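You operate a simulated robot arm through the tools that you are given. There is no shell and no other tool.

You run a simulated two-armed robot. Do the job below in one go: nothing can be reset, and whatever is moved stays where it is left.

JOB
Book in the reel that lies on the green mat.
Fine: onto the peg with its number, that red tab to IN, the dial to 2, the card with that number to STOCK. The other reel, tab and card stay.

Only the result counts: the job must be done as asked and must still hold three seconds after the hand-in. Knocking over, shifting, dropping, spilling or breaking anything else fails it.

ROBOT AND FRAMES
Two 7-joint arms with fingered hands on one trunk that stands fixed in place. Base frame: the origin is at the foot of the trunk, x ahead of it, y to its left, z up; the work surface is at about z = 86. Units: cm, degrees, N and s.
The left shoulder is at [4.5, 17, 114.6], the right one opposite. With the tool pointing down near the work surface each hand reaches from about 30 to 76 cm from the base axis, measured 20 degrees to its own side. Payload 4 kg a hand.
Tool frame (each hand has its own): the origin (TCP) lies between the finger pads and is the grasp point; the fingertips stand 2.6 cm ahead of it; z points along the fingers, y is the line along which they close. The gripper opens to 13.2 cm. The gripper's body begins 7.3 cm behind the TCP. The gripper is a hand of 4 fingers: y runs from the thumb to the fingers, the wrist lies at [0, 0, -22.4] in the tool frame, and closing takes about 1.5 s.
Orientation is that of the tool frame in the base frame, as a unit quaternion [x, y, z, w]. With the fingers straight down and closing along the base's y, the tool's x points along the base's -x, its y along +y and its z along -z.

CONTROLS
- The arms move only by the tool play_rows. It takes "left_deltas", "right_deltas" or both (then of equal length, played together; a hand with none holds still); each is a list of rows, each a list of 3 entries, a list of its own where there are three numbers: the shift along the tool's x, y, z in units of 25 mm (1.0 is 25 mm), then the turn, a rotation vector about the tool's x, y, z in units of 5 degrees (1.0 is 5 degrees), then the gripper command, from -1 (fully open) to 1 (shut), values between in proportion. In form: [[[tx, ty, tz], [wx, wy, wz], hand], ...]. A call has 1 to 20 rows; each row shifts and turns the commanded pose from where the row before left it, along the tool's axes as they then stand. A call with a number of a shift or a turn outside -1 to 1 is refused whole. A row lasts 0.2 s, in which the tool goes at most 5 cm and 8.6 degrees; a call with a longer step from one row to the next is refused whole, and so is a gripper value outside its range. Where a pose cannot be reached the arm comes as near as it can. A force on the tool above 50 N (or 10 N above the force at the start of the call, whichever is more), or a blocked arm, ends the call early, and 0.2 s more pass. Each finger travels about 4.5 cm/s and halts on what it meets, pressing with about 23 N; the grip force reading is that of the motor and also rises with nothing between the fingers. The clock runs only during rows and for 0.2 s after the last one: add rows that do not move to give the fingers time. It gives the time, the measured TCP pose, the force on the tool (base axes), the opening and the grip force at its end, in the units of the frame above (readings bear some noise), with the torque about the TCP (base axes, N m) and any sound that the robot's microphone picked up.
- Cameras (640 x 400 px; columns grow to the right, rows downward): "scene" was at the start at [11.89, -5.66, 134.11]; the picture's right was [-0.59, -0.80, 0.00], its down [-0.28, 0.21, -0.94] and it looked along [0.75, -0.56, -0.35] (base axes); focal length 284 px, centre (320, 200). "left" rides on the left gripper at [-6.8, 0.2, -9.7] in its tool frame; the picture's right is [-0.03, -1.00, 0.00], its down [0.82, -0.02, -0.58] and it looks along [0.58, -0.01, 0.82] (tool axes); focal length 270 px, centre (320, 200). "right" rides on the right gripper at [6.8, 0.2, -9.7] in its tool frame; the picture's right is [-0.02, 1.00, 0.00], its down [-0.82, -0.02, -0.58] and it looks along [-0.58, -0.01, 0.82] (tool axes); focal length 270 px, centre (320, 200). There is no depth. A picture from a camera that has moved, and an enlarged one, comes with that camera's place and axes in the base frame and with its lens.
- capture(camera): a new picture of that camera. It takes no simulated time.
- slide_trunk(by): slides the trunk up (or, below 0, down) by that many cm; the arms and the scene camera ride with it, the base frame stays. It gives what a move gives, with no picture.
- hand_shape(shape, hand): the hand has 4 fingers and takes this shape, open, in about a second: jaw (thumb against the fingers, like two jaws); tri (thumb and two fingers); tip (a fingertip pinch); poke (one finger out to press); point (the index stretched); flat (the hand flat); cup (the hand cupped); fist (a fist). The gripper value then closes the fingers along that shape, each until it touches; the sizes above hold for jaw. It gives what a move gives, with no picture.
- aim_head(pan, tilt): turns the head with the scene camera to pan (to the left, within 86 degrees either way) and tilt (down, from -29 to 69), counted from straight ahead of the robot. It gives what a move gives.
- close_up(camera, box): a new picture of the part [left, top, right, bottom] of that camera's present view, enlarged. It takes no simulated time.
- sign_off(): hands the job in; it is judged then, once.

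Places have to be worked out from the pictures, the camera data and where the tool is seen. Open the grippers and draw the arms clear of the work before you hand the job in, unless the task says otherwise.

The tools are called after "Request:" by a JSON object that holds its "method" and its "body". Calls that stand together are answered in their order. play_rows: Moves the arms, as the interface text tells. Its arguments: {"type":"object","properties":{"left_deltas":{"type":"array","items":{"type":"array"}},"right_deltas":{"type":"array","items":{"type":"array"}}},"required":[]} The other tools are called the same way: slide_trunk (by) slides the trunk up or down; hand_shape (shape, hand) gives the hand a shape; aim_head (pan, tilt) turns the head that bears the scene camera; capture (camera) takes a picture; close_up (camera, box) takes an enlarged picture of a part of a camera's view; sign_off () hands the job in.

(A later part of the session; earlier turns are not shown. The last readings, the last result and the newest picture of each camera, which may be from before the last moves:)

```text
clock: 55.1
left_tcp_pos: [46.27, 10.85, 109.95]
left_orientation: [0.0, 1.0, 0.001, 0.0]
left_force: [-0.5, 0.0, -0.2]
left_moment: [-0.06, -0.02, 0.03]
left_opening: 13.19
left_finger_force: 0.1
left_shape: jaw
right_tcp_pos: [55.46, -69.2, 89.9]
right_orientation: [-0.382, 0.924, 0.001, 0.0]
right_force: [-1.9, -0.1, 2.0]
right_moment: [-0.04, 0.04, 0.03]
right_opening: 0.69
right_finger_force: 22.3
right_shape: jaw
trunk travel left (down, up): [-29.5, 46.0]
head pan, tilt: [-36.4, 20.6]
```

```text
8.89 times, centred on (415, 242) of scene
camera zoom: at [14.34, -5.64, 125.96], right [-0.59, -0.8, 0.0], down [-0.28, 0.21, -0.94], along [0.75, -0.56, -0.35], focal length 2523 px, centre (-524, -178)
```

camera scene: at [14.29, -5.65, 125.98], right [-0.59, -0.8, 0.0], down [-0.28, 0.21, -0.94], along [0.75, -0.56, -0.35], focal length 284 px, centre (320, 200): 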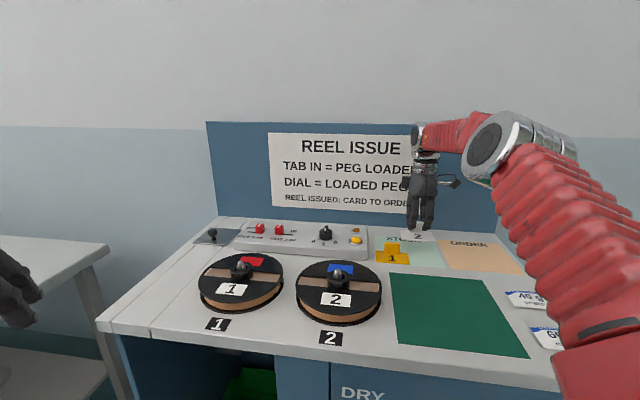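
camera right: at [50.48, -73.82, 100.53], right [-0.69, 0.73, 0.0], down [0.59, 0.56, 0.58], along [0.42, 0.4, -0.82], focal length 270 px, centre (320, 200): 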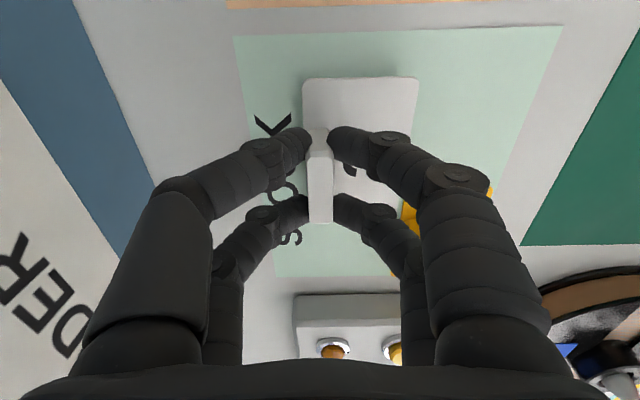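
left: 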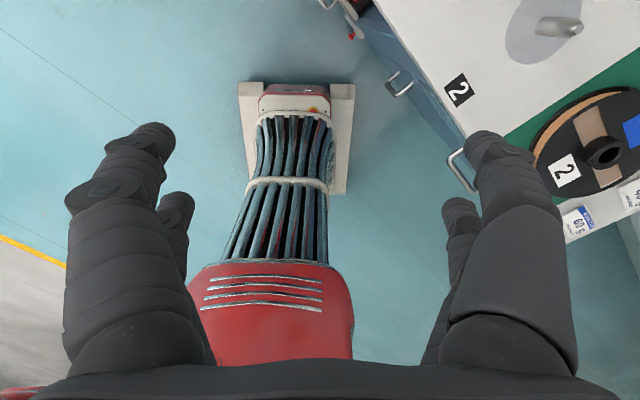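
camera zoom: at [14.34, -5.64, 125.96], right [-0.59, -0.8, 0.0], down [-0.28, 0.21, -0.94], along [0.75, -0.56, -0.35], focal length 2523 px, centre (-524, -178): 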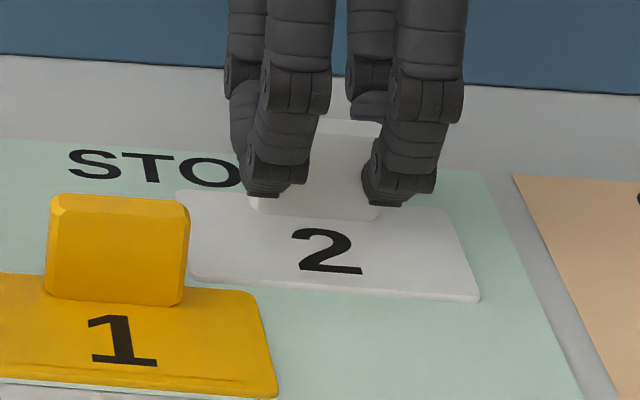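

The card has touched down (2 N). I open only to about 4.5 cm so the fingers stay clear of card 1's handle, then rise straight up.

Request:
{"method": "play_rows", "body": {"right_deltas": [[[0, 0, 0], [0, 0, 0], 0.7], [[0, 0, 0], [0, 0, 0], 0.4], [[0, 0, 0], [0, 0, 0], 0.35], [[0, 0, 0], [0, 0, 0], 0.35], [[0, 0, -0.2], [0, 0, 0], 0.35], [[0, 0, -0.5], [0, 0, 0], 0.35], [[0, 0, -0.7], [0, 0, 0], 0.35], [[0, 0, -0.7], [0, 0, 0], 0.35], [[0, 0, -0.7], [0, 0, 0], 0.35], [[0, 0, -0.5], [0, 0, 0], 0.35]]}}

Request:
{"method": "capture", "body": {"camera": "right"}}

Request:
{"method": "close_up", "body": {"camera": "scene", "box": [190, 200, 510, 340]}}

```text
clock: 57.3
left_tcp_pos: [46.25, 10.77, 110.02]
left_orientation: [0.0, 1.0, -0.001, -0.001]
left_force: [0.7, 0.5, -0.5]
left_moment: [-0.04, 0.01, 0.03]
left_opening: 13.18
left_finger_force: 0.0
left_shape: jaw
right_tcp_pos: [55.63, -68.99, 98.28]
right_orientation: [-0.382, 0.924, 0.0, 0.0]
right_force: [0.1, -0.8, -0.3]
right_moment: [0.0, -0.03, 0.0]
right_opening: 4.24
right_finger_force: 0.1
right_shape: jaw
trunk travel left (down, up): [-29.5, 46.0]
head pan, tilt: [-36.4, 20.6]
```

```text
taken
camera right: at [50.51, -73.81, 107.82], right [-0.69, 0.73, 0.0], down [0.59, 0.56, 0.58], along [0.42, 0.4, -0.82], focal length 270 px, centre (320, 200)
```

right: 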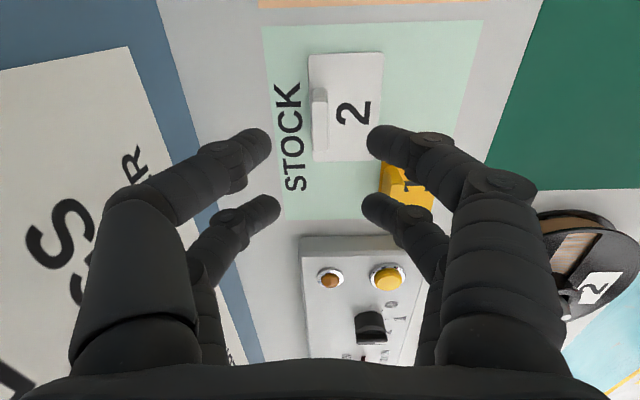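

```text
2.00 times, centred on (350, 270) of scene
camera zoom: at [14.38, -5.66, 125.96], right [-0.59, -0.8, 0.0], down [-0.28, 0.21, -0.94], along [0.75, -0.56, -0.35], focal length 568 px, centre (260, 60)
```

zoom: 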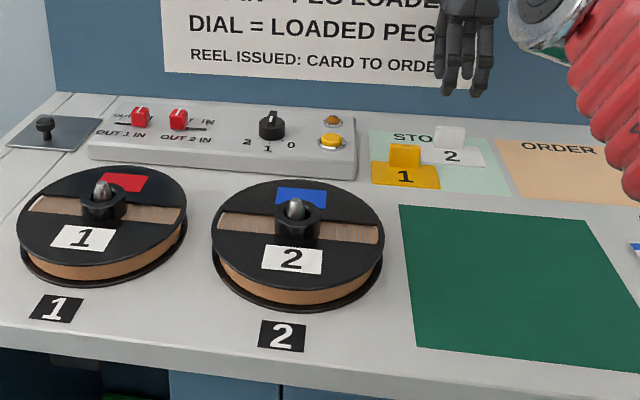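

Card 2 lies wholly on STOCK, clear of card 1. Next the dial: I carry the hand over to it at a safe height, then yaw it so it closes across the dial's bar.

Request:
{"method": "play_rows", "body": {"right_deltas": [[[-0.3, 0.1, -0.3], [0, 0, 0], 0.35], [[-0.8, 0.28, -0.3], [0, 0, 0], 0.35], [[-0.85, 0.3, -0.3], [0, 0, 0], 0.35], [[-0.85, 0.3, -0.3], [0, 0, 0], 0.35], [[-0.85, 0.3, -0.2], [0, 0, 0], 0.35], [[-0.85, 0.3, 0], [0, 0, 0], 0.35], [[-0.85, 0.3, 0], [0, 0, 0], 0.35], [[-0.85, 0.3, 0], [0, 0, 0], 0.35], [[-0.85, 0.3, 0], [0, 0, 0], 0.35], [[-0.85, 0.3, 0], [0, 0, 0], 0.35], [[-0.85, 0.3, 0], [0, 0, 0], 0.35], [[-0.7, 0.25, 0], [0, 0, 0], 0.35], [[-0.25, 0.1, 0], [0, 0, 0], 0.35]]}}

Request:
{"method": "play_rows", "body": {"right_deltas": [[[0, 0, 0], [0, 0, 1], 0.35], [[0, 0, 0], [0, 0, 1], 0.35], [[0, 0, 0], [0, 0, 1], 0.35], [[0, 0, 0], [0, 0, 1], 0.35], [[0, 0, 0], [0, 0, 1], 0.35], [[0, 0, 0], [0, 0, 1], 0.35], [[0, 0, 0], [0, 0, 1], 0.35], [[0, 0, 0], [0, 0, 1], 0.35], [[0, 0, 0], [0, 0, 1], 0.35], [[0, 0, 0], [0, 0, 1], 0.35], [[0, 0, 0], [0, 0, 1], 0.35], [[0, 0, 0], [0, 0, 1], 0.35], [[0, 0, 0], [0, 0, 1], 0.35], [[0, 0, 0], [0, 0, 1], 0.35], [[0, 0, 0], [0, 0, 1], 0.35], [[0, 0, 0], [0, 0, 1], 0.35], [[0, 0, 0], [0, 0, 1], 0.35], [[0, 0, 0], [0, 0, 1], 0.35]]}}

Request:
{"method": "capture", "body": {"camera": "right"}}

Request:
{"method": "capture", "body": {"camera": "scene"}}

```text
clock: 60.1
left_tcp_pos: [46.29, 10.89, 110.0]
left_orientation: [0.0, 1.0, 0.0, -0.001]
left_force: [0.6, 0.2, 0.0]
left_moment: [0.0, -0.02, 0.0]
left_opening: 13.16
left_finger_force: 0.0
left_shape: jaw
right_tcp_pos: [66.65, -46.03, 101.55]
right_orientation: [-0.382, 0.924, 0.0, -0.001]
right_force: [0.1, -0.6, 0.3]
right_moment: [0.03, -0.01, 0.01]
right_opening: 4.27
right_finger_force: 0.1
right_shape: jaw
trunk travel left (down, up): [-29.5, 46.0]
head pan, tilt: [-36.4, 20.6]
```

```text
clock: 63.9
left_tcp_pos: [46.32, 10.93, 110.05]
left_orientation: [0.0, 1.0, 0.001, -0.001]
left_force: [0.1, -0.6, 1.2]
left_moment: [0.01, 0.03, 0.02]
left_opening: 13.19
left_finger_force: 0.1
left_shape: jaw
right_tcp_pos: [66.55, -45.85, 101.46]
right_orientation: [0.384, 0.923, 0.0, 0.001]
right_force: [-0.2, 0.0, 0.2]
right_moment: [0.01, -0.01, 0.02]
right_opening: 4.26
right_finger_force: 0.1
right_shape: jaw
trunk travel left (down, up): [-29.5, 46.0]
head pan, tilt: [-36.4, 20.6]
```

```text
taken
camera right: at [61.79, -40.94, 111.25], right [0.73, 0.69, 0.0], down [0.56, -0.59, 0.58], along [0.4, -0.42, -0.82], focal length 270 px, centre (320, 200)
```

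right: 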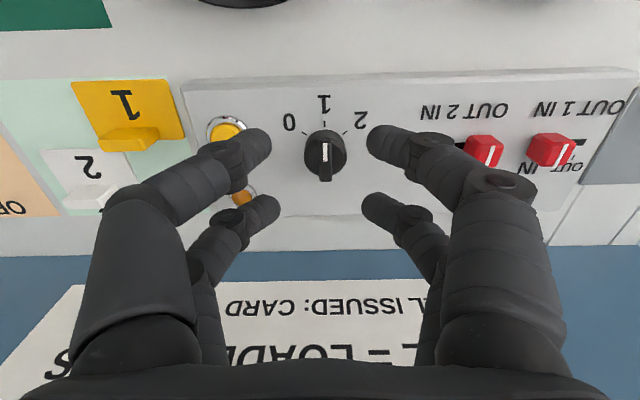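

```text
taken
camera scene: at [14.38, -5.66, 125.96], right [-0.59, -0.8, 0.0], down [-0.28, 0.21, -0.94], along [0.75, -0.56, -0.35], focal length 284 px, centre (320, 200)
```

scene: 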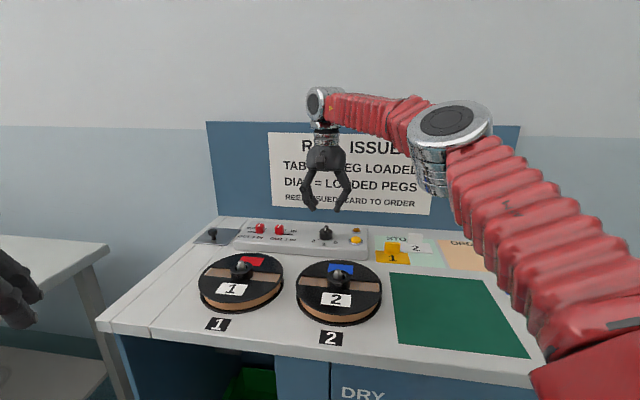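

A clear, bench-aligned view. I enlarge the dial and the tabs.

Request:
{"method": "close_up", "body": {"camera": "right", "box": [265, 80, 395, 210]}}

Request:
{"method": "close_up", "body": {"camera": "right", "box": [400, 80, 640, 230]}}

Request:
{"method": "close_up", "body": {"camera": "scene", "box": [230, 210, 290, 250]}}

Request:
{"method": "close_up", "body": {"camera": "scene", "box": [300, 215, 360, 255]}}

```text
3.08 times, centred on (330, 145) of right
camera zoom: at [61.79, -40.94, 111.25], right [0.73, 0.69, 0.0], down [0.56, -0.59, 0.58], along [0.4, -0.42, -0.82], focal length 832 px, centre (289, 369)
```

zoom: 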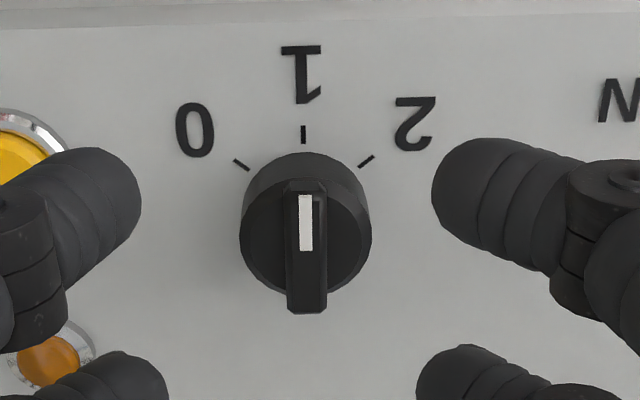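

```text
2.67 times, centred on (520, 155) of right
camera zoom: at [61.79, -40.94, 111.25], right [0.73, 0.69, 0.0], down [0.56, -0.59, 0.58], along [0.4, -0.42, -0.82], focal length 721 px, centre (-213, 320)
```

zoom: 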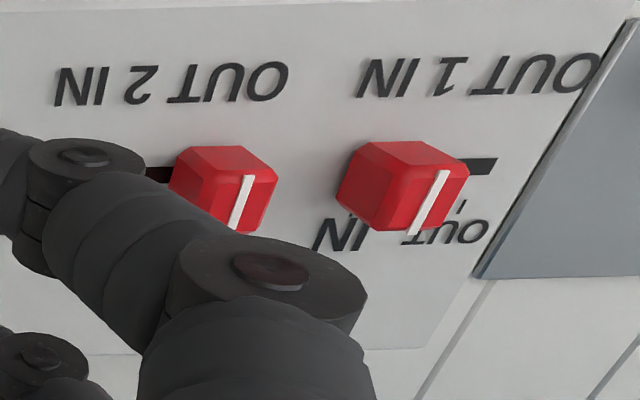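

```text
10.00 times, centred on (260, 230) of scene
camera zoom: at [14.38, -5.66, 125.96], right [-0.59, -0.8, 0.0], down [-0.28, 0.21, -0.94], along [0.75, -0.56, -0.35], focal length 2838 px, centre (920, -100)
```

zoom: 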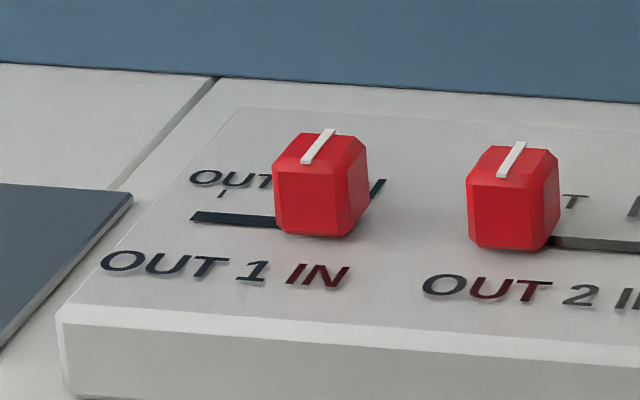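

```text
10.00 times, centred on (330, 235) of scene
camera zoom: at [14.38, -5.66, 125.96], right [-0.59, -0.8, 0.0], down [-0.28, 0.21, -0.94], along [0.75, -0.56, -0.35], focal length 2838 px, centre (220, -150)
```

zoom: 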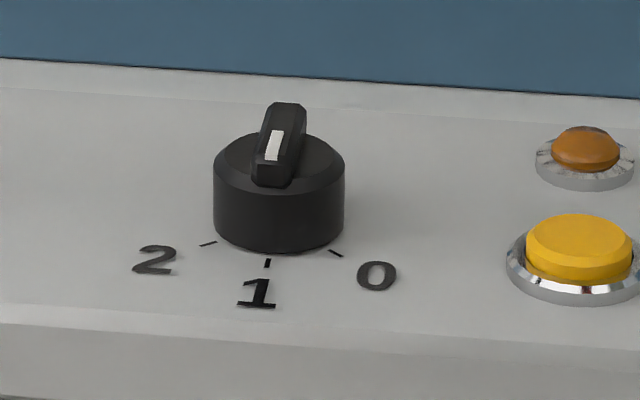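

I place the dial's axis at about (69.15, -48.05), knob 3.5 cm wide from z = 89 to 90.8, bar top about 91.5, ticks about 50 degrees apart. Tab 2 must slide about 3.7 cm to the right. I move over the dial at z of about 97, opening the fingers to 6 cm.

Request:
{"method": "play_rows", "body": {"right_deltas": [[[-0.2, 0.02, 0.2], [0, 0, 0], 0.1], [[-0.3, 0.03, 0.3], [0, 0, 0], 0.1], [[-0.3, 0.03, 0.4], [0, 0, 0], 0.1], [[-0.3, 0.03, 0.4], [0, 0, 0], 0.1], [[-0.256, 0.01, 0.4], [0, 0, 0], 0.1], [[0, 0, 0.1], [0, 0, 0], 0.1], [[0, 0, 0], [0, 0, 0], 0.1]]}}

Request:
{"method": "capture", "body": {"camera": "right"}}

Request:
{"method": "close_up", "body": {"camera": "scene", "box": [280, 180, 380, 255]}}

```text
clock: 65.5
left_tcp_pos: [46.29, 10.84, 110.1]
left_orientation: [0.002, 1.0, 0.0, -0.001]
left_force: [0.2, 0.4, -1.0]
left_moment: [0.01, -0.01, 0.01]
left_opening: 13.19
left_finger_force: 0.0
left_shape: jaw
right_tcp_pos: [68.28, -47.93, 96.87]
right_orientation: [0.383, 0.924, 0.0, 0.0]
right_force: [-0.1, 0.5, 0.3]
right_moment: [0.03, 0.02, -0.02]
right_opening: 5.94
right_finger_force: 0.0
right_shape: jaw
right hand out of reach, approached as far as the arm can: row 3, 4, 5
trunk travel left (down, up): [-29.5, 46.0]
head pan, tilt: [-36.4, 20.6]
```

```text
taken
camera right: at [63.35, -42.98, 106.57], right [0.73, 0.69, 0.0], down [0.56, -0.59, 0.58], along [0.4, -0.42, -0.82], focal length 270 px, centre (320, 200)
```

right: 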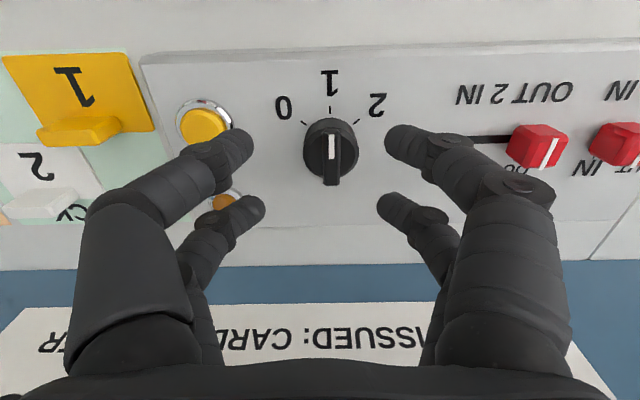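

```text
5.33 times, centred on (330, 218) of scene
camera zoom: at [14.38, -5.66, 125.96], right [-0.59, -0.8, 0.0], down [-0.28, 0.21, -0.94], along [0.75, -0.56, -0.35], focal length 1514 px, centre (267, 107)
```

zoom: 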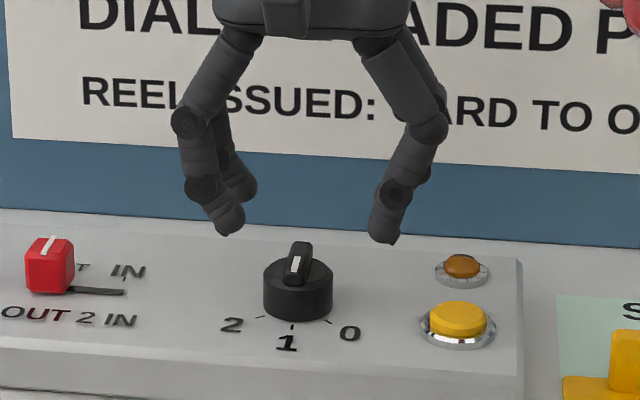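

The arm runs out of reach at this yaw, ending at (68.3, -47.9). Other yaws reached farther, so I turn the hand back to yaw 0 at a safe height and try the dial's place there.

Request:
{"method": "play_rows", "body": {"right_deltas": [[[0.2, 0, -0.4], [0, 0, -1], 0.1], [[0.2, 0, -0.2], [0, 0, -1], 0.1], [[0, 0, 0], [0, 0, -1], 0.1], [[0, 0, 0], [0, 0, -1], 0.1], [[0, 0, 0], [0, 0, -1], 0.1], [[0, 0, 0], [0, 0, -1], 0.1], [[0, 0, 0], [0, 0, -1], 0.1], [[0, 0, 0], [0, 0, -1], 0.1], [[0, 0, 0], [0, 0, -1], 0.1]]}}

```text
clock: 67.5
left_tcp_pos: [46.33, 10.87, 110.07]
left_orientation: [0.0, 1.0, 0.0, -0.001]
left_force: [-0.3, 0.3, 0.0]
left_moment: [0.0, 0.01, -0.01]
left_opening: 13.17
left_finger_force: 0.0
left_shape: jaw
right_tcp_pos: [67.48, -47.13, 98.31]
right_orientation: [-0.001, 1.0, 0.0, 0.0]
right_force: [-1.9, 0.3, 0.0]
right_moment: [0.01, -0.01, -0.01]
right_opening: 5.93
right_finger_force: 0.1
right_shape: jaw
trunk travel left (down, up): [-29.5, 46.0]
head pan, tilt: [-36.4, 20.6]
```

At yaw 0 now. I try to move over the dial's axis, z = 97.

Request:
{"method": "play_rows", "body": {"right_deltas": [[[-0.22, -0.12, 0.17], [0, 0, 0], 0.1], [[-0.22, -0.12, 0.17], [0, 0, 0], 0.1], [[-0.22, -0.12, 0.17], [0, 0, 0], 0.1], [[0, 0, 0], [0, 0, 0], 0.1]]}}

Request:
{"method": "capture", "body": {"camera": "right"}}

Request:
{"method": "capture", "body": {"camera": "scene"}}

```text
clock: 68.5
left_tcp_pos: [46.21, 10.84, 110.11]
left_orientation: [0.0, 1.0, 0.0, 0.0]
left_force: [0.5, 0.1, 0.1]
left_moment: [-0.03, 0.0, 0.02]
left_opening: 13.19
left_finger_force: 0.0
left_shape: jaw
right_tcp_pos: [68.13, -47.8, 96.88]
right_orientation: [0.001, 1.0, -0.001, 0.002]
right_force: [-1.2, -0.2, 0.0]
right_moment: [0.0, 0.06, 0.0]
right_opening: 5.92
right_finger_force: 0.0
right_shape: jaw
right hand out of reach, approached as far as the arm can: row 2, 3
trunk travel left (down, up): [-29.5, 46.0]
head pan, tilt: [-36.4, 20.6]
```

```text
taken
camera right: at [61.27, -47.69, 106.57], right [0.03, 1.0, 0.0], down [0.81, -0.02, 0.58], along [0.58, -0.02, -0.81], focal length 270 px, centre (320, 200)
```

right: 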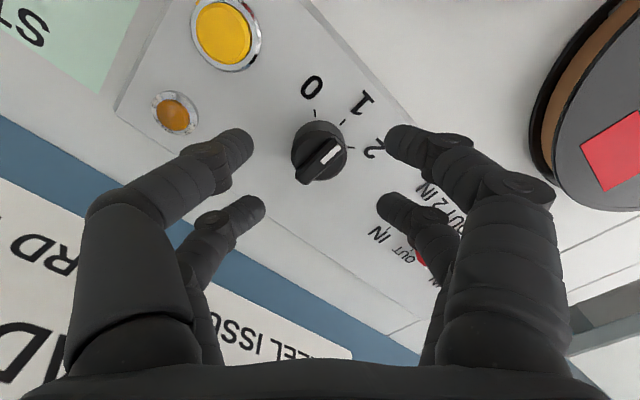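

```text
taken
camera scene: at [14.36, -5.66, 125.96], right [-0.59, -0.8, 0.0], down [-0.28, 0.21, -0.94], along [0.75, -0.56, -0.35], focal length 284 px, centre (320, 200)
```

scene: 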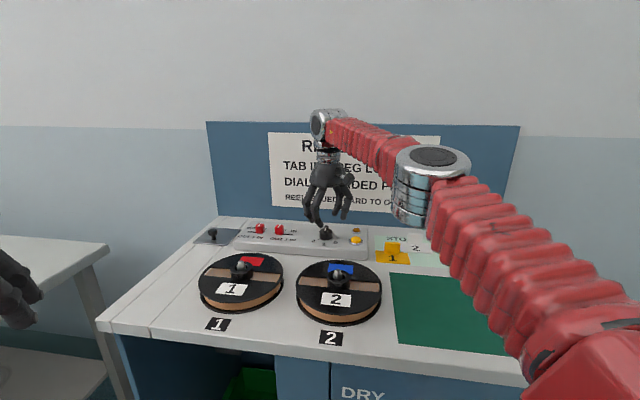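

The arm is nearly straight here, so upright reach ends about 1 cm short of the dial; I will have to lean the hand. Pushing with a single finger suits a leaned hand for both dial and tab, so I back off to a safe height and try the "poke" shape to see it.

Request:
{"method": "play_rows", "body": {"right_deltas": [[[0.4, 0, -0.5], [0, 0, 0], 0.1], [[0.6, 0, -0.8], [0, 0, 0], 0.1], [[0.6, 0, -0.8], [0, 0, 0], 0.1], [[0.4, 0, -0.5], [0, 0, 0], 0.1]]}}

Request:
{"method": "hand_shape", "body": {"shape": "poke", "hand": "right"}}

Request:
{"method": "capture", "body": {"camera": "right"}}

Request:
{"method": "capture", "body": {"camera": "scene"}}

```text
clock: 69.5
left_tcp_pos: [46.3, 10.89, 110.14]
left_orientation: [0.0, 1.0, 0.0, -0.001]
left_force: [-0.1, 0.2, -0.1]
left_moment: [-0.01, -0.01, 0.0]
left_opening: 13.2
left_finger_force: 0.0
left_shape: jaw
right_tcp_pos: [62.99, -47.62, 103.34]
right_orientation: [0.001, 1.0, 0.001, -0.001]
right_force: [0.7, 0.1, 0.0]
right_moment: [0.02, 0.02, -0.01]
right_opening: 5.93
right_finger_force: 0.0
right_shape: jaw
trunk travel left (down, up): [-29.5, 46.0]
head pan, tilt: [-36.4, 20.6]
```

```text
clock: 70.4
left_tcp_pos: [46.19, 10.9, 110.05]
left_orientation: [0.0, 1.0, 0.0, -0.001]
left_force: [-0.2, 0.4, 0.3]
left_moment: [-0.02, 0.0, -0.04]
left_opening: 13.19
left_finger_force: 0.1
left_shape: jaw
right_tcp_pos: [63.05, -47.63, 103.44]
right_orientation: [0.001, 1.0, 0.0, 0.0]
right_force: [0.9, -0.2, 0.4]
right_moment: [-0.02, -0.04, 0.0]
right_opening: 0.01
right_finger_force: 0.2
right_shape: poke
trunk travel left (down, up): [-29.5, 46.0]
head pan, tilt: [-36.4, 20.6]
```

```text
taken
camera right: at [56.17, -47.5, 113.09], right [0.03, 1.0, 0.0], down [0.82, -0.02, 0.58], along [0.58, -0.02, -0.82], focal length 270 px, centre (320, 200)
```

right: 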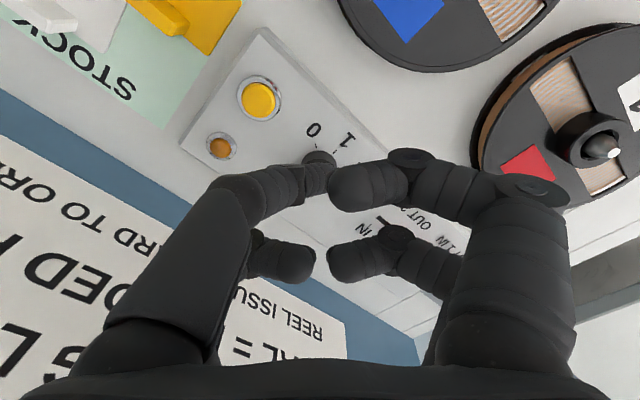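

```text
taken
camera scene: at [14.37, -5.66, 125.96], right [-0.59, -0.8, 0.0], down [-0.28, 0.21, -0.94], along [0.75, -0.56, -0.35], focal length 284 px, centre (320, 200)
```

scene: 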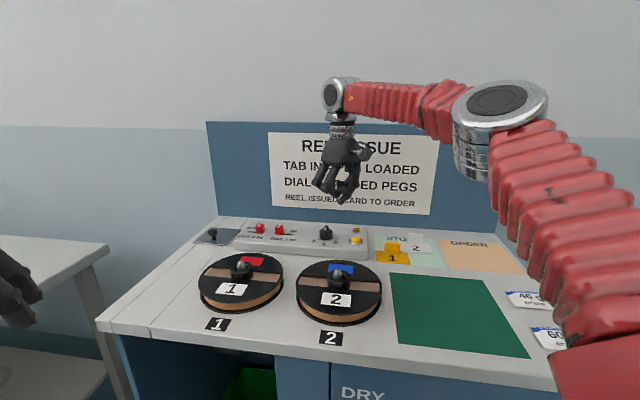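

In "poke" one finger stays out. I zoom in on both views to find its tip in the tool frame.

Request:
{"method": "close_up", "body": {"camera": "right", "box": [200, 100, 440, 300]}}

Request:
{"method": "close_up", "body": {"camera": "scene", "box": [295, 110, 385, 220]}}

```text
2.00 times, centred on (320, 200) of right
camera zoom: at [56.17, -47.5, 113.09], right [0.03, 1.0, 0.0], down [0.82, -0.02, 0.58], along [0.58, -0.02, -0.82], focal length 541 px, centre (320, 200)
```

zoom: 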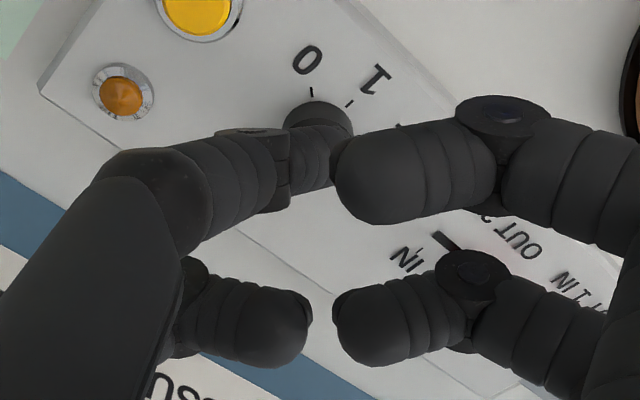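

```text
3.64 times, centred on (340, 165) of scene
camera zoom: at [14.37, -5.66, 125.96], right [-0.59, -0.8, 0.0], down [-0.28, 0.21, -0.94], along [0.75, -0.56, -0.35], focal length 1032 px, centre (247, 327)
```

zoom: 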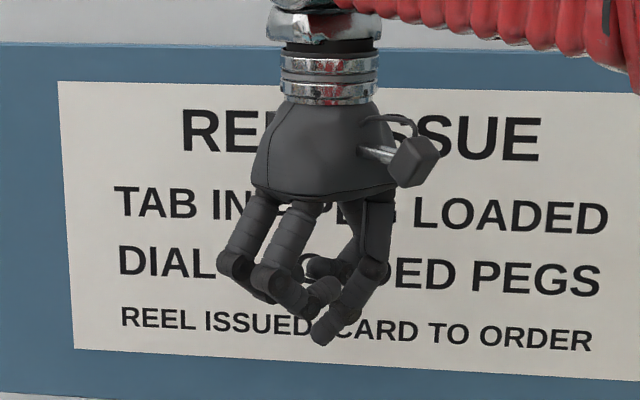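

The poke tip sits close to the tool axis, about 2 to 2.6 cm ahead, but the finger comes in slanted. I also look at the "point" shape for comparison.

Request:
{"method": "hand_shape", "body": {"shape": "point", "hand": "right"}}

Request:
{"method": "close_up", "body": {"camera": "right", "box": [100, 50, 500, 300]}}

Request:
{"method": "close_up", "body": {"camera": "scene", "box": [285, 110, 395, 240]}}

```text
clock: 71.3
left_tcp_pos: [46.26, 10.79, 110.0]
left_orientation: [0.0, 1.0, 0.0, -0.001]
left_force: [0.0, 0.9, 0.1]
left_moment: [0.0, 0.05, -0.01]
left_opening: 13.2
left_finger_force: 0.1
left_shape: jaw
right_tcp_pos: [63.07, -47.67, 103.36]
right_orientation: [0.001, 1.0, 0.0, 0.0]
right_force: [0.0, 0.0, 0.3]
right_moment: [0.04, -0.01, -0.06]
right_opening: 0.0
right_finger_force: 0.1
right_shape: point
trunk travel left (down, up): [-29.5, 46.0]
head pan, tilt: [-36.4, 20.6]
```

```text
1.60 times, centred on (300, 175) of right
camera zoom: at [56.16, -47.5, 113.09], right [0.03, 1.0, 0.0], down [0.82, -0.02, 0.58], along [0.58, -0.02, -0.82], focal length 432 px, centre (352, 240)
```

zoom: 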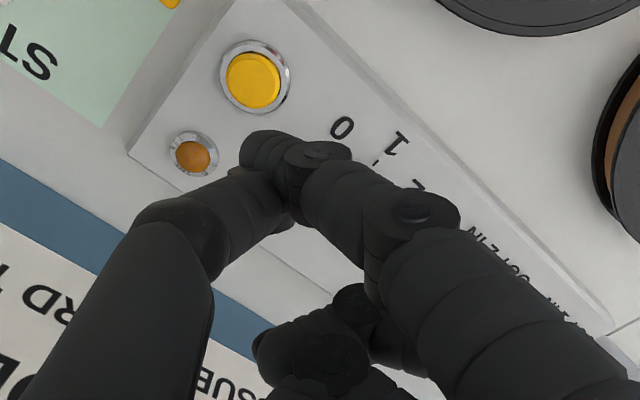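

```text
3.08 times, centred on (340, 175) of scene
camera zoom: at [14.37, -5.66, 125.96], right [-0.59, -0.8, 0.0], down [-0.28, 0.21, -0.94], along [0.75, -0.56, -0.35], focal length 873 px, centre (258, 277)
```

zoom: 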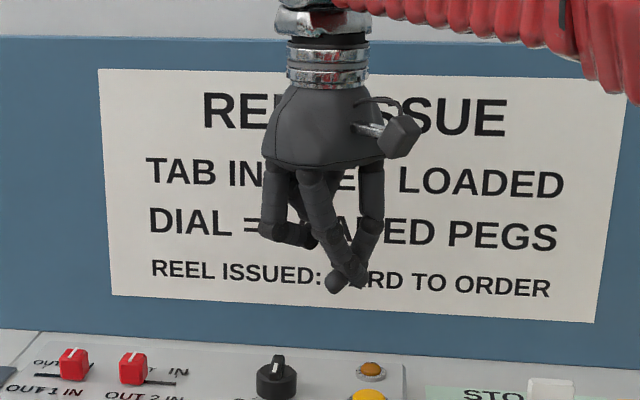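

"Point" crosses the fingers over each other and is less handy. I look at "tip" too, since a pinch with one finger pair could hold the small tab and the dial bar.

Request:
{"method": "hand_shape", "body": {"shape": "tip", "hand": "right"}}

Request:
{"method": "close_up", "body": {"camera": "right", "box": [60, 50, 580, 350]}}

Request:
{"method": "close_up", "body": {"camera": "scene", "box": [285, 110, 395, 240]}}

```text
clock: 72.2
left_tcp_pos: [46.16, 10.75, 110.09]
left_orientation: [0.0, 1.0, 0.0, -0.002]
left_force: [0.2, 0.1, -0.1]
left_moment: [0.0, 0.01, 0.03]
left_opening: 13.2
left_finger_force: 0.1
left_shape: jaw
right_tcp_pos: [63.16, -47.62, 103.4]
right_orientation: [0.001, 1.0, -0.001, 0.001]
right_force: [0.1, -0.7, 0.2]
right_moment: [0.02, 0.01, 0.0]
right_opening: 13.22
right_finger_force: 0.0
right_shape: tip
trunk travel left (down, up): [-29.5, 46.0]
head pan, tilt: [-36.4, 20.6]
```

```text
1.23 times, centred on (320, 200) of right
camera zoom: at [56.16, -47.5, 113.09], right [0.03, 1.0, 0.0], down [0.82, -0.02, 0.58], along [0.58, -0.02, -0.82], focal length 333 px, centre (320, 200)
```

zoom: 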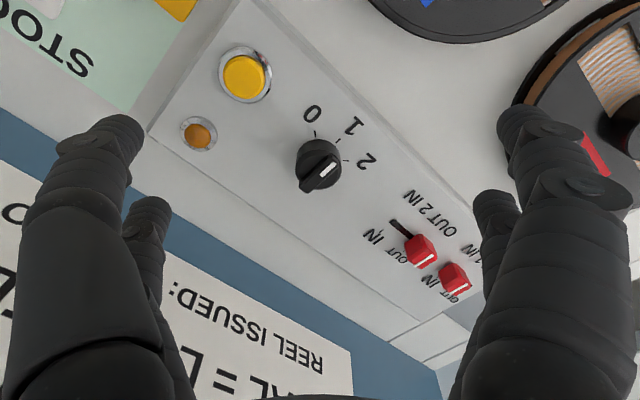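

```text
3.08 times, centred on (340, 175) of scene
camera zoom: at [14.37, -5.66, 125.96], right [-0.59, -0.8, 0.0], down [-0.28, 0.21, -0.94], along [0.75, -0.56, -0.35], focal length 873 px, centre (258, 277)
```

zoom: 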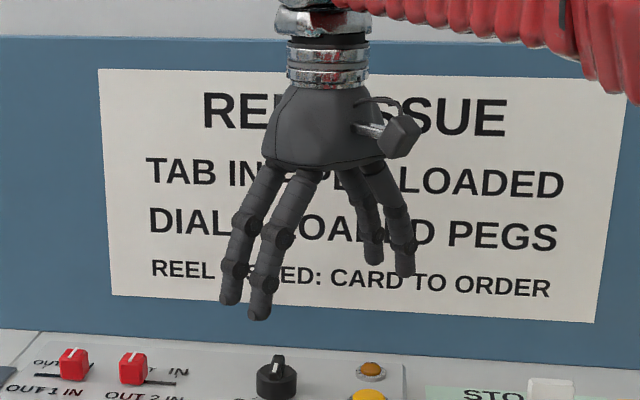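

Open it looks like jaw; I close it most of the way in the air to see which fingers pinch.

Request:
{"method": "play_rows", "body": {"right_deltas": [[[0, 0, 0], [0, 0, 0], -0.3], [[0, 0, 0], [0, 0, 0], 0.2], [[0, 0, 0], [0, 0, 0], 0.6], [[0, 0, 0], [0, 0, 0], 0.7], [[0, 0, 0], [0, 0, 0], 0.7], [[0, 0, 0], [0, 0, 0], 0.7], [[0, 0, 0], [0, 0, 0], 0.7]]}}

Request:
{"method": "close_up", "body": {"camera": "right", "box": [60, 50, 580, 350]}}

Request:
{"method": "close_up", "body": {"camera": "scene", "box": [285, 110, 395, 240]}}

```text
clock: 73.8
left_tcp_pos: [46.34, 10.84, 109.98]
left_orientation: [0.0, 1.0, -0.001, -0.001]
left_force: [0.2, -0.6, 0.7]
left_moment: [0.01, 0.01, 0.0]
left_opening: 13.19
left_finger_force: 0.0
left_shape: jaw
right_tcp_pos: [63.09, -47.57, 103.4]
right_orientation: [0.001, 1.0, 0.0, 0.0]
right_force: [0.4, 0.1, -0.2]
right_moment: [0.0, -0.02, 0.02]
right_opening: 2.0
right_finger_force: 0.1
right_shape: tip
trunk travel left (down, up): [-29.5, 46.0]
head pan, tilt: [-36.4, 20.6]
```

```text
1.23 times, centred on (320, 200) of right
camera zoom: at [56.16, -47.5, 113.1], right [0.03, 1.0, 0.0], down [0.82, -0.02, 0.58], along [0.58, -0.02, -0.82], focal length 333 px, centre (320, 200)
```

zoom: 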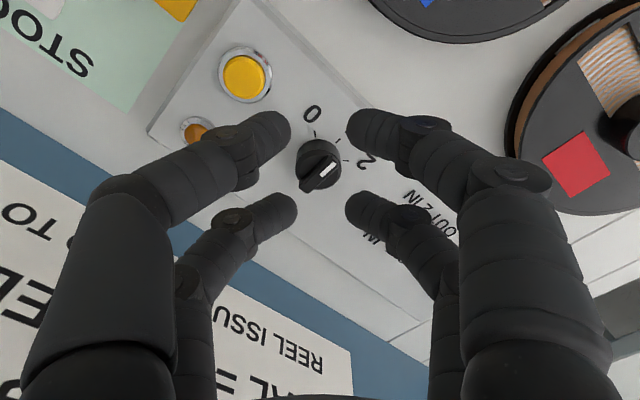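

```text
3.08 times, centred on (340, 175) of scene
camera zoom: at [14.37, -5.66, 125.96], right [-0.59, -0.8, 0.0], down [-0.28, 0.21, -0.94], along [0.75, -0.56, -0.35], focal length 873 px, centre (258, 277)
```

zoom: 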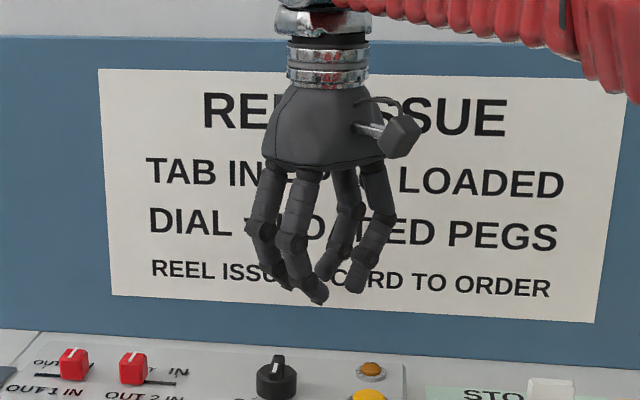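

All fingers move as pairs in "tip", so for the tab and the dial I take "poke": at yaw +45 with the wrist leaned about 30 degrees toward the robot, its slanted finger should stand nearly upright and the reach grows. I set that pose here in the free air.

Request:
{"method": "hand_shape", "body": {"shape": "poke", "hand": "right"}}

Request:
{"method": "play_rows", "body": {"right_deltas": [[[0, 0, 0], [0, 0, -1], -1], [[0, 0, 0], [0, 0, -1], -1], [[0, 0, 0], [0, 0, -1], -1], [[0, 0, 0], [0, 0, -1], -1], [[0, 0, 0], [0, 0, -1], -1], [[0, 0, 0], [0, 0, -1], -1], [[0, 0, 0], [0, 0, -1], -1], [[0, 0, 0], [0, 0, -1], -1], [[0, 0, 0], [0, 0, -1], -1], [[0, 0, 0], [1, 0, 0], -1], [[0, 0, 0], [1, 0, 0], -1], [[0, 0, 0], [1, 0, 0], -1], [[0, 0, 0], [1, 0, 0], -1], [[0, 0, 0], [1, 0, 0], -1], [[0, 0, 0], [1, 0, 0], -1], [[0, 0, 0], [0, 0, 0], -1]]}}

Request:
{"method": "capture", "body": {"camera": "right"}}

Request:
{"method": "capture", "body": {"camera": "scene"}}

Request:
{"method": "close_up", "body": {"camera": "scene", "box": [270, 120, 390, 250]}}

```text
clock: 74.7
left_tcp_pos: [46.27, 10.75, 110.13]
left_orientation: [0.0, 1.0, 0.0, -0.001]
left_force: [1.3, 0.3, 0.3]
left_moment: [0.03, 0.0, 0.02]
left_opening: 13.16
left_finger_force: 0.1
left_shape: jaw
right_tcp_pos: [63.2, -47.72, 103.35]
right_orientation: [0.001, 1.0, 0.0, 0.0]
right_force: [-0.6, 0.0, 0.9]
right_moment: [-0.01, 0.0, -0.02]
right_opening: 0.0
right_finger_force: 0.0
right_shape: poke
trunk travel left (down, up): [-29.5, 46.0]
head pan, tilt: [-36.4, 20.6]
```

```text
clock: 78.1
left_tcp_pos: [46.37, 10.82, 110.03]
left_orientation: [-0.001, 1.0, -0.001, -0.001]
left_force: [-0.3, 0.0, 0.1]
left_moment: [-0.04, -0.02, -0.01]
left_opening: 13.2
left_finger_force: 0.1
left_shape: jaw
right_tcp_pos: [63.21, -47.82, 103.37]
right_orientation: [-0.368, 0.893, -0.239, 0.099]
right_force: [1.2, -0.6, -0.1]
right_moment: [-0.02, -0.03, -0.02]
right_opening: 0.0
right_finger_force: 0.0
right_shape: poke
trunk travel left (down, up): [-29.5, 46.0]
head pan, tilt: [-36.4, 20.6]
```

```text
taken
camera right: at [54.76, -49.17, 111.73], right [-0.59, 0.63, -0.5], down [0.39, 0.77, 0.51], along [0.71, 0.11, -0.7], focal length 270 px, centre (320, 200)
```

right: 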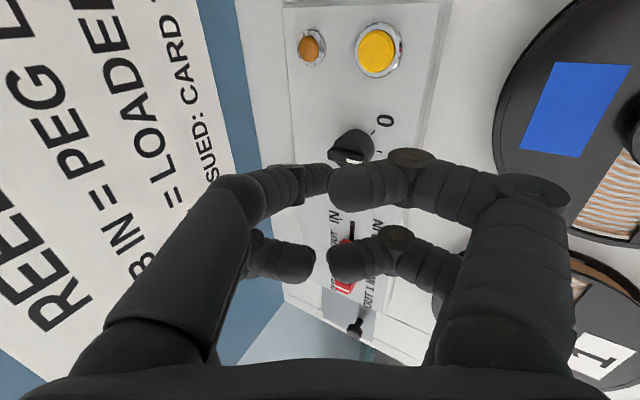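

```text
taken
camera scene: at [14.38, -5.66, 125.95], right [-0.59, -0.8, 0.0], down [-0.28, 0.21, -0.94], along [0.75, -0.56, -0.35], focal length 284 px, centre (320, 200)
```

scene: 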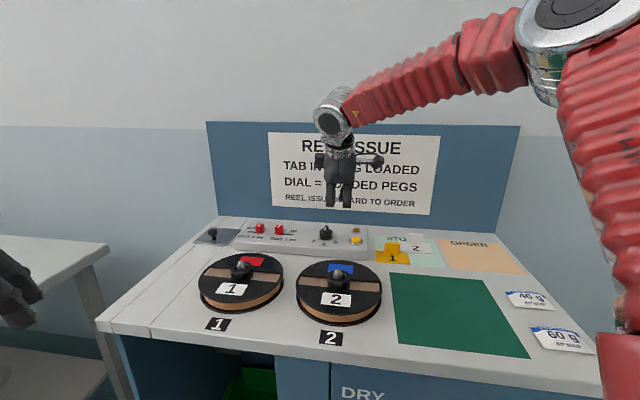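

```text
3.08 times, centred on (330, 185) of scene
camera zoom: at [14.38, -5.66, 125.95], right [-0.59, -0.8, 0.0], down [-0.28, 0.21, -0.94], along [0.75, -0.56, -0.35], focal length 873 px, centre (289, 246)
```

zoom: 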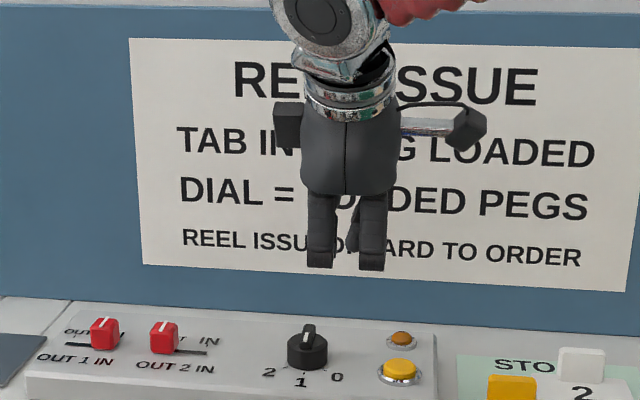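

From here the curled fingers hide the poking one, so I choose better: jaw shape at yaw -45, leaned about the tool's y. Then the front finger pair stands about 1.8 cm lower than the rear pair and can pinch the tab, in full view of both cameras.

Request:
{"method": "hand_shape", "body": {"shape": "jaw", "hand": "right"}}

Request:
{"method": "play_rows", "body": {"right_deltas": [[[0, 0, 0], [-1, 0, 0], -0.5], [[0, 0, 0], [-1, 0, 0], 0], [[0, 0, 0], [-1, 0, 0], 0.1], [[0, 0, 0], [-1, 0, 0], 0.1], [[0, 0, 0], [-1, 0, 0], 0.1], [[0, 0, 0], [-1, 0, 0], 0.1], [[0, 0, 0], [0, 0, 1], 0.1], [[0, 0, 0], [0, 0, 1], 0.1], [[0, 0, 0], [0, 0, 1], 0.1], [[0, 0, 0], [0, 0, 1], 0.1], [[0, 0, 0], [0, 0, 1], 0.1], [[0, 0, 0], [0, 0, 1], 0.1], [[0, 0, 0], [0, 0, 1], 0.1], [[0, 0, 0], [0, 0, 1], 0.1], [[0, 0, 0], [0, 0, 1], 0.1]]}}

Request:
{"method": "play_rows", "body": {"right_deltas": [[[0, 0, 0], [0, 0, 1], 0.1], [[0, 0, 0], [0, 0, 1], 0.1], [[0, 0, 0], [0, 0, 1], 0.1], [[0, 0, 0], [0, 0, 1], 0.1], [[0, 0, 0], [0, 0, 1], 0.1], [[0, 0, 0], [0, 0, 1], 0.1], [[0, 0, 0], [0, 0, 1], 0.1], [[0, 0, 0], [0, 0, 1], 0.1], [[0, 0, 0], [0, 0, 1], 0.1], [[0, 0, 0], [0, -1, 0], 0.1], [[0, 0, 0], [0, -1, 0], 0.1], [[0, 0, 0], [0, -1, 0], 0.1], [[0, 0, 0], [0, -1, 0], 0.1], [[0, 0, 0], [0, -1, 0], 0.1], [[0, 0, 0], [0, -1, 0], 0.1], [[0, 0, 0], [0, 0, 0], 0.1]]}}

Request:
{"method": "capture", "body": {"camera": "right"}}

Request:
{"method": "capture", "body": {"camera": "scene"}}

```text
clock: 79.0
left_tcp_pos: [46.35, 10.86, 110.05]
left_orientation: [0.0, 1.0, 0.0, 0.0]
left_force: [0.3, -0.1, 0.5]
left_moment: [0.0, 0.0, 0.02]
left_opening: 13.19
left_finger_force: 0.0
left_shape: jaw
right_tcp_pos: [63.2, -47.9, 103.48]
right_orientation: [-0.369, 0.893, -0.239, 0.099]
right_force: [0.0, -0.1, -1.5]
right_moment: [0.0, 0.02, -0.02]
right_opening: 13.19
right_finger_force: 0.1
right_shape: jaw
trunk travel left (down, up): [-29.5, 46.0]
head pan, tilt: [-36.4, 20.6]
```

```text
clock: 82.2
left_tcp_pos: [46.4, 10.92, 110.06]
left_orientation: [0.0, 1.0, 0.0, -0.001]
left_force: [0.0, 1.1, 0.7]
left_moment: [-0.02, 0.01, 0.01]
left_opening: 13.17
left_finger_force: 0.0
left_shape: jaw
right_tcp_pos: [63.14, -48.01, 103.39]
right_orientation: [0.0, 1.0, 0.0, 0.001]
right_force: [0.2, -0.8, 0.7]
right_moment: [0.0, 0.0, 0.03]
right_opening: 5.99
right_finger_force: 0.0
right_shape: jaw
trunk travel left (down, up): [-29.5, 46.0]
head pan, tilt: [-36.4, 20.6]
```

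```text
clock: 85.6
left_tcp_pos: [46.29, 10.84, 110.1]
left_orientation: [-0.001, 1.0, 0.0, -0.001]
left_force: [-0.3, 0.8, 0.1]
left_moment: [-0.02, -0.04, 0.01]
left_opening: 13.19
left_finger_force: 0.0
left_shape: jaw
right_tcp_pos: [63.15, -47.9, 103.41]
right_orientation: [0.369, 0.892, -0.098, 0.24]
right_force: [0.0, -0.4, -0.4]
right_moment: [0.02, 0.04, 0.03]
right_opening: 6.0
right_finger_force: 0.0
right_shape: jaw
trunk travel left (down, up): [-29.5, 46.0]
head pan, tilt: [-36.4, 20.6]
```

```text
taken
camera right: at [55.59, -40.18, 108.32], right [0.72, 0.69, 0.01], down [0.28, -0.31, 0.91], along [0.63, -0.65, -0.42], focal length 270 px, centre (320, 200)
```

right: 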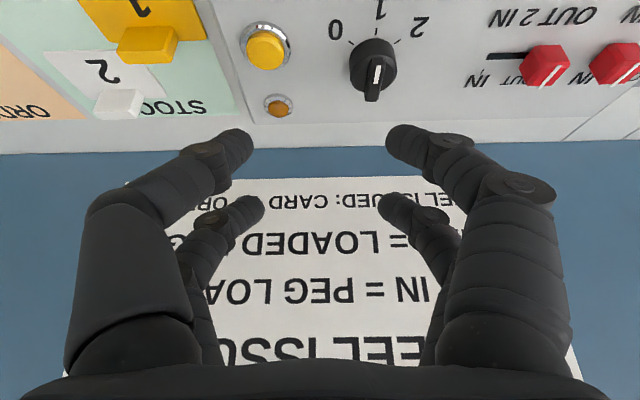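

```text
taken
camera scene: at [14.38, -5.66, 125.95], right [-0.59, -0.8, 0.0], down [-0.28, 0.21, -0.94], along [0.75, -0.56, -0.35], focal length 284 px, centre (320, 200)
```

scene: 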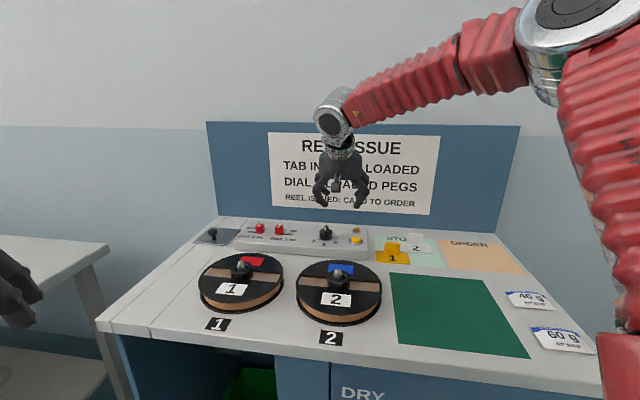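

The pose works well. I move toward tab 2, staying above it (tips at about z = 94.3), with the opening narrowed to about 3.7 cm so the left finger will fit between the two tabs.

Request:
{"method": "play_rows", "body": {"right_deltas": [[[-0.03, 0.4, 0.1], [0, 0, 0], 0.44], [[-0.06, 0.7, 0.2], [0, 0, 0], 0.44], [[-0.06, 0.75, 0.3], [0, 0, 0], 0.44], [[-0.06, 0.75, 0.35], [0, 0, 0], 0.44], [[-0.06, 0.75, 0.35], [0, 0, 0], 0.44], [[-0.06, 0.75, 0.35], [0, 0, 0], 0.44], [[-0.06, 0.75, 0.35], [0, 0, 0], 0.44], [[-0.06, 0.75, 0.35], [0, 0, 0], 0.44], [[-0.06, 0.75, 0.35], [0, 0, 0], 0.44], [[-0.04, 0.52, 0.3], [0, 0, 0], 0.44], [[0, 0, 0], [0, 0, 0], 0.44]]}}

Request:
{"method": "capture", "body": {"camera": "right"}}

Request:
{"method": "close_up", "body": {"camera": "scene", "box": [220, 180, 320, 250]}}

```text
clock: 88.0
left_tcp_pos: [46.23, 10.88, 110.11]
left_orientation: [0.0, 1.0, 0.0, 0.0]
left_force: [-0.6, -0.6, 0.3]
left_moment: [-0.01, -0.01, 0.0]
left_opening: 13.16
left_finger_force: 0.1
left_shape: jaw
right_tcp_pos: [75.98, -40.45, 97.72]
right_orientation: [0.37, 0.892, -0.098, 0.24]
right_force: [0.4, 0.2, -0.3]
right_moment: [-0.03, 0.03, -0.02]
right_opening: 3.73
right_finger_force: 0.1
right_shape: jaw
right hand out of reach, approached as far as the arm can: row 9, 10
trunk travel left (down, up): [-29.5, 46.0]
head pan, tilt: [-36.4, 20.6]
```

```text
taken
camera right: at [68.31, -32.63, 102.64], right [0.72, 0.69, 0.01], down [0.28, -0.31, 0.91], along [0.63, -0.65, -0.42], focal length 270 px, centre (320, 200)
```

right: 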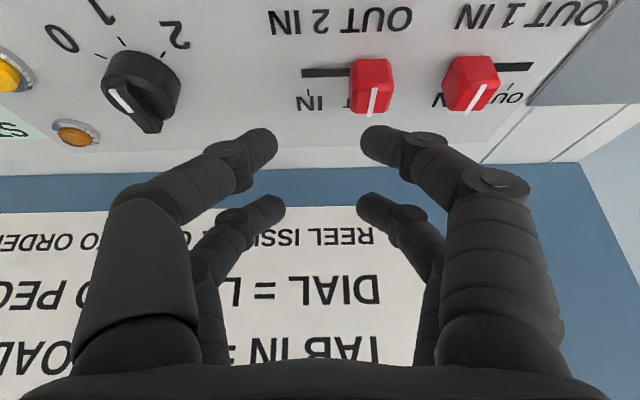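

```text
5.71 times, centred on (270, 215) of scene
camera zoom: at [14.33, -5.67, 125.97], right [-0.59, -0.8, 0.0], down [-0.28, 0.21, -0.94], along [0.75, -0.56, -0.35], focal length 1622 px, centre (606, 114)
```

zoom: 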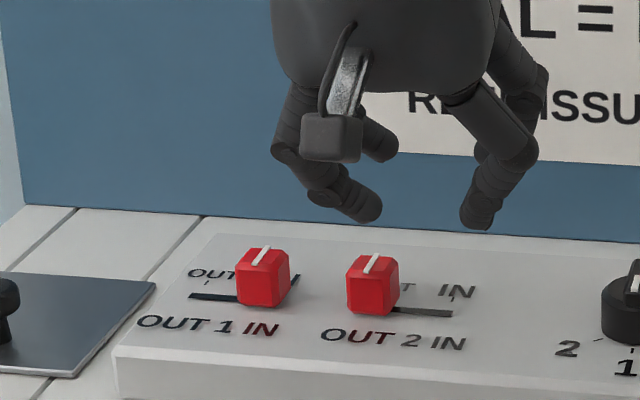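

The arm stops short of tab 2 here, at (76.0, -40.5). I look at the arm's posture in the full view to see whether it is straight or limited at a joint.

Request:
{"method": "capture", "body": {"camera": "scene"}}

```text
taken
camera scene: at [14.33, -5.67, 125.97], right [-0.59, -0.8, 0.0], down [-0.28, 0.21, -0.94], along [0.75, -0.56, -0.35], focal length 284 px, centre (320, 200)
```

scene: 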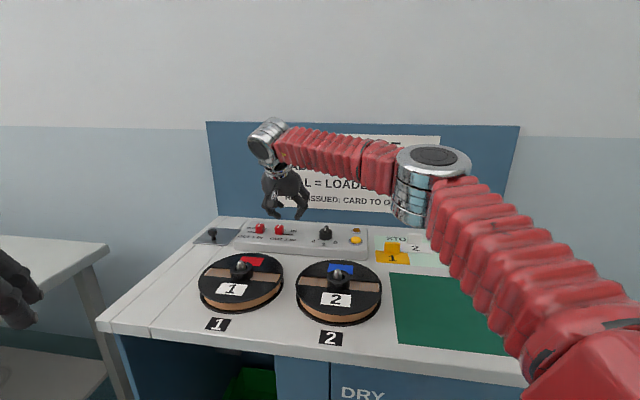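

The arm is not straight, it just cannot bring the wrist further forward on this side; more lean straight toward the robot will help. I turn the yaw to about -25 and deepen the lean to 40 degrees, then try for tab 2 again at the safe height.

Request:
{"method": "play_rows", "body": {"right_deltas": [[[0, 0, -0.3], [-0.5, 0, -0.866], 0.44], [[0, 0, -0.1], [-0.5, 0, -0.866], 0.44], [[0, 0, 0], [-0.5, 0, -0.866], 0.44], [[0, 0, 0], [-0.5, 0, -0.866], 0.44], [[0, 0, 0], [0, -1, 0], 0.44], [[0, 0, 0], [0, -1, 0], 0.44], [[0, 0, 0], [0, 0, 0], 0.44]]}}

```text
clock: 89.6
left_tcp_pos: [46.28, 10.78, 110.09]
left_orientation: [0.0, 1.0, 0.0, -0.001]
left_force: [-0.5, 0.5, -1.2]
left_moment: [0.0, 0.01, 0.0]
left_opening: 13.18
left_finger_force: 0.1
left_shape: jaw
right_tcp_pos: [75.61, -39.92, 98.53]
right_orientation: [0.205, 0.917, -0.075, 0.334]
right_force: [0.8, -0.3, -0.7]
right_moment: [0.02, 0.02, 0.0]
right_opening: 3.71
right_finger_force: 0.1
right_shape: jaw
trunk travel left (down, up): [-29.5, 46.0]
head pan, tilt: [-36.4, 20.6]
```

Lean is now 40 degrees at yaw -25. From the last hand view I get tab 2's centre at (78.9, -39.05), tab 1 about 5.8 cm to its left, and the IN tick 3.8 cm to its right. I move so that the left front finger comes above the gap between the tabs.

Request:
{"method": "play_rows", "body": {"right_deltas": [[[-0.14, 0.0915, 0.383], [0, 0, 0], 0.1], [[-0.14, 0.0915, 0.383], [0, 0, 0], 0.1], [[-0.14, 0.0915, 0.383], [0, 0, 0], 0.1], [[-0.14, 0.0915, 0.383], [0, 0, 0], 0.1], [[0, 0, 0], [0, 0, 0], 0.1]]}}

Request:
{"method": "capture", "body": {"camera": "right"}}

Request:
{"method": "close_up", "body": {"camera": "scene", "box": [220, 180, 320, 250]}}

```text
clock: 90.8
left_tcp_pos: [46.25, 10.84, 110.13]
left_orientation: [0.001, 1.0, 0.0, 0.0]
left_force: [-0.4, -0.8, -0.4]
left_moment: [-0.01, 0.04, 0.02]
left_opening: 13.19
left_finger_force: 0.1
left_shape: jaw
right_tcp_pos: [79.12, -40.51, 96.57]
right_orientation: [0.204, 0.917, -0.074, 0.333]
right_force: [0.1, 1.1, 0.1]
right_moment: [0.01, 0.02, 0.01]
right_opening: 5.88
right_finger_force: 0.0
right_shape: jaw
trunk travel left (down, up): [-29.5, 46.0]
head pan, tilt: [-36.4, 20.6]
```

```text
taken
camera right: at [68.74, -35.51, 99.61], right [0.44, 0.9, 0.02], down [0.22, -0.13, 0.97], along [0.87, -0.42, -0.25], focal length 270 px, centre (320, 200)
```

right: 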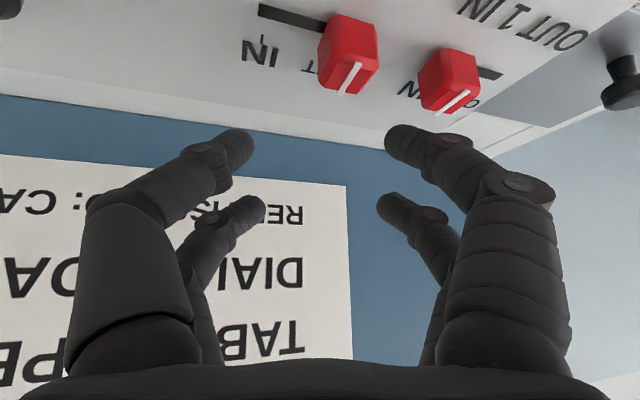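

```text
5.71 times, centred on (270, 215) of scene
camera zoom: at [14.35, -5.66, 125.96], right [-0.59, -0.8, 0.0], down [-0.28, 0.21, -0.94], along [0.75, -0.56, -0.35], focal length 1622 px, centre (606, 114)
```

zoom: 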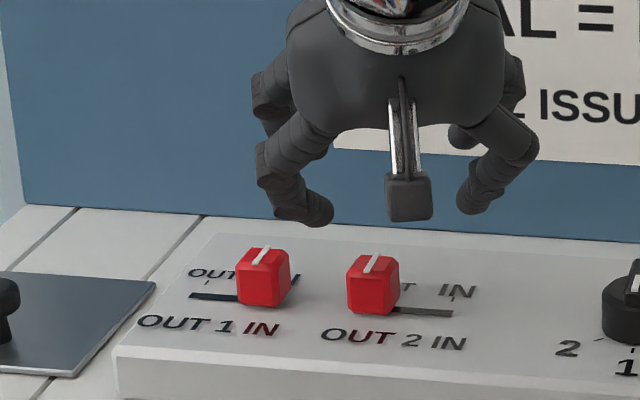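

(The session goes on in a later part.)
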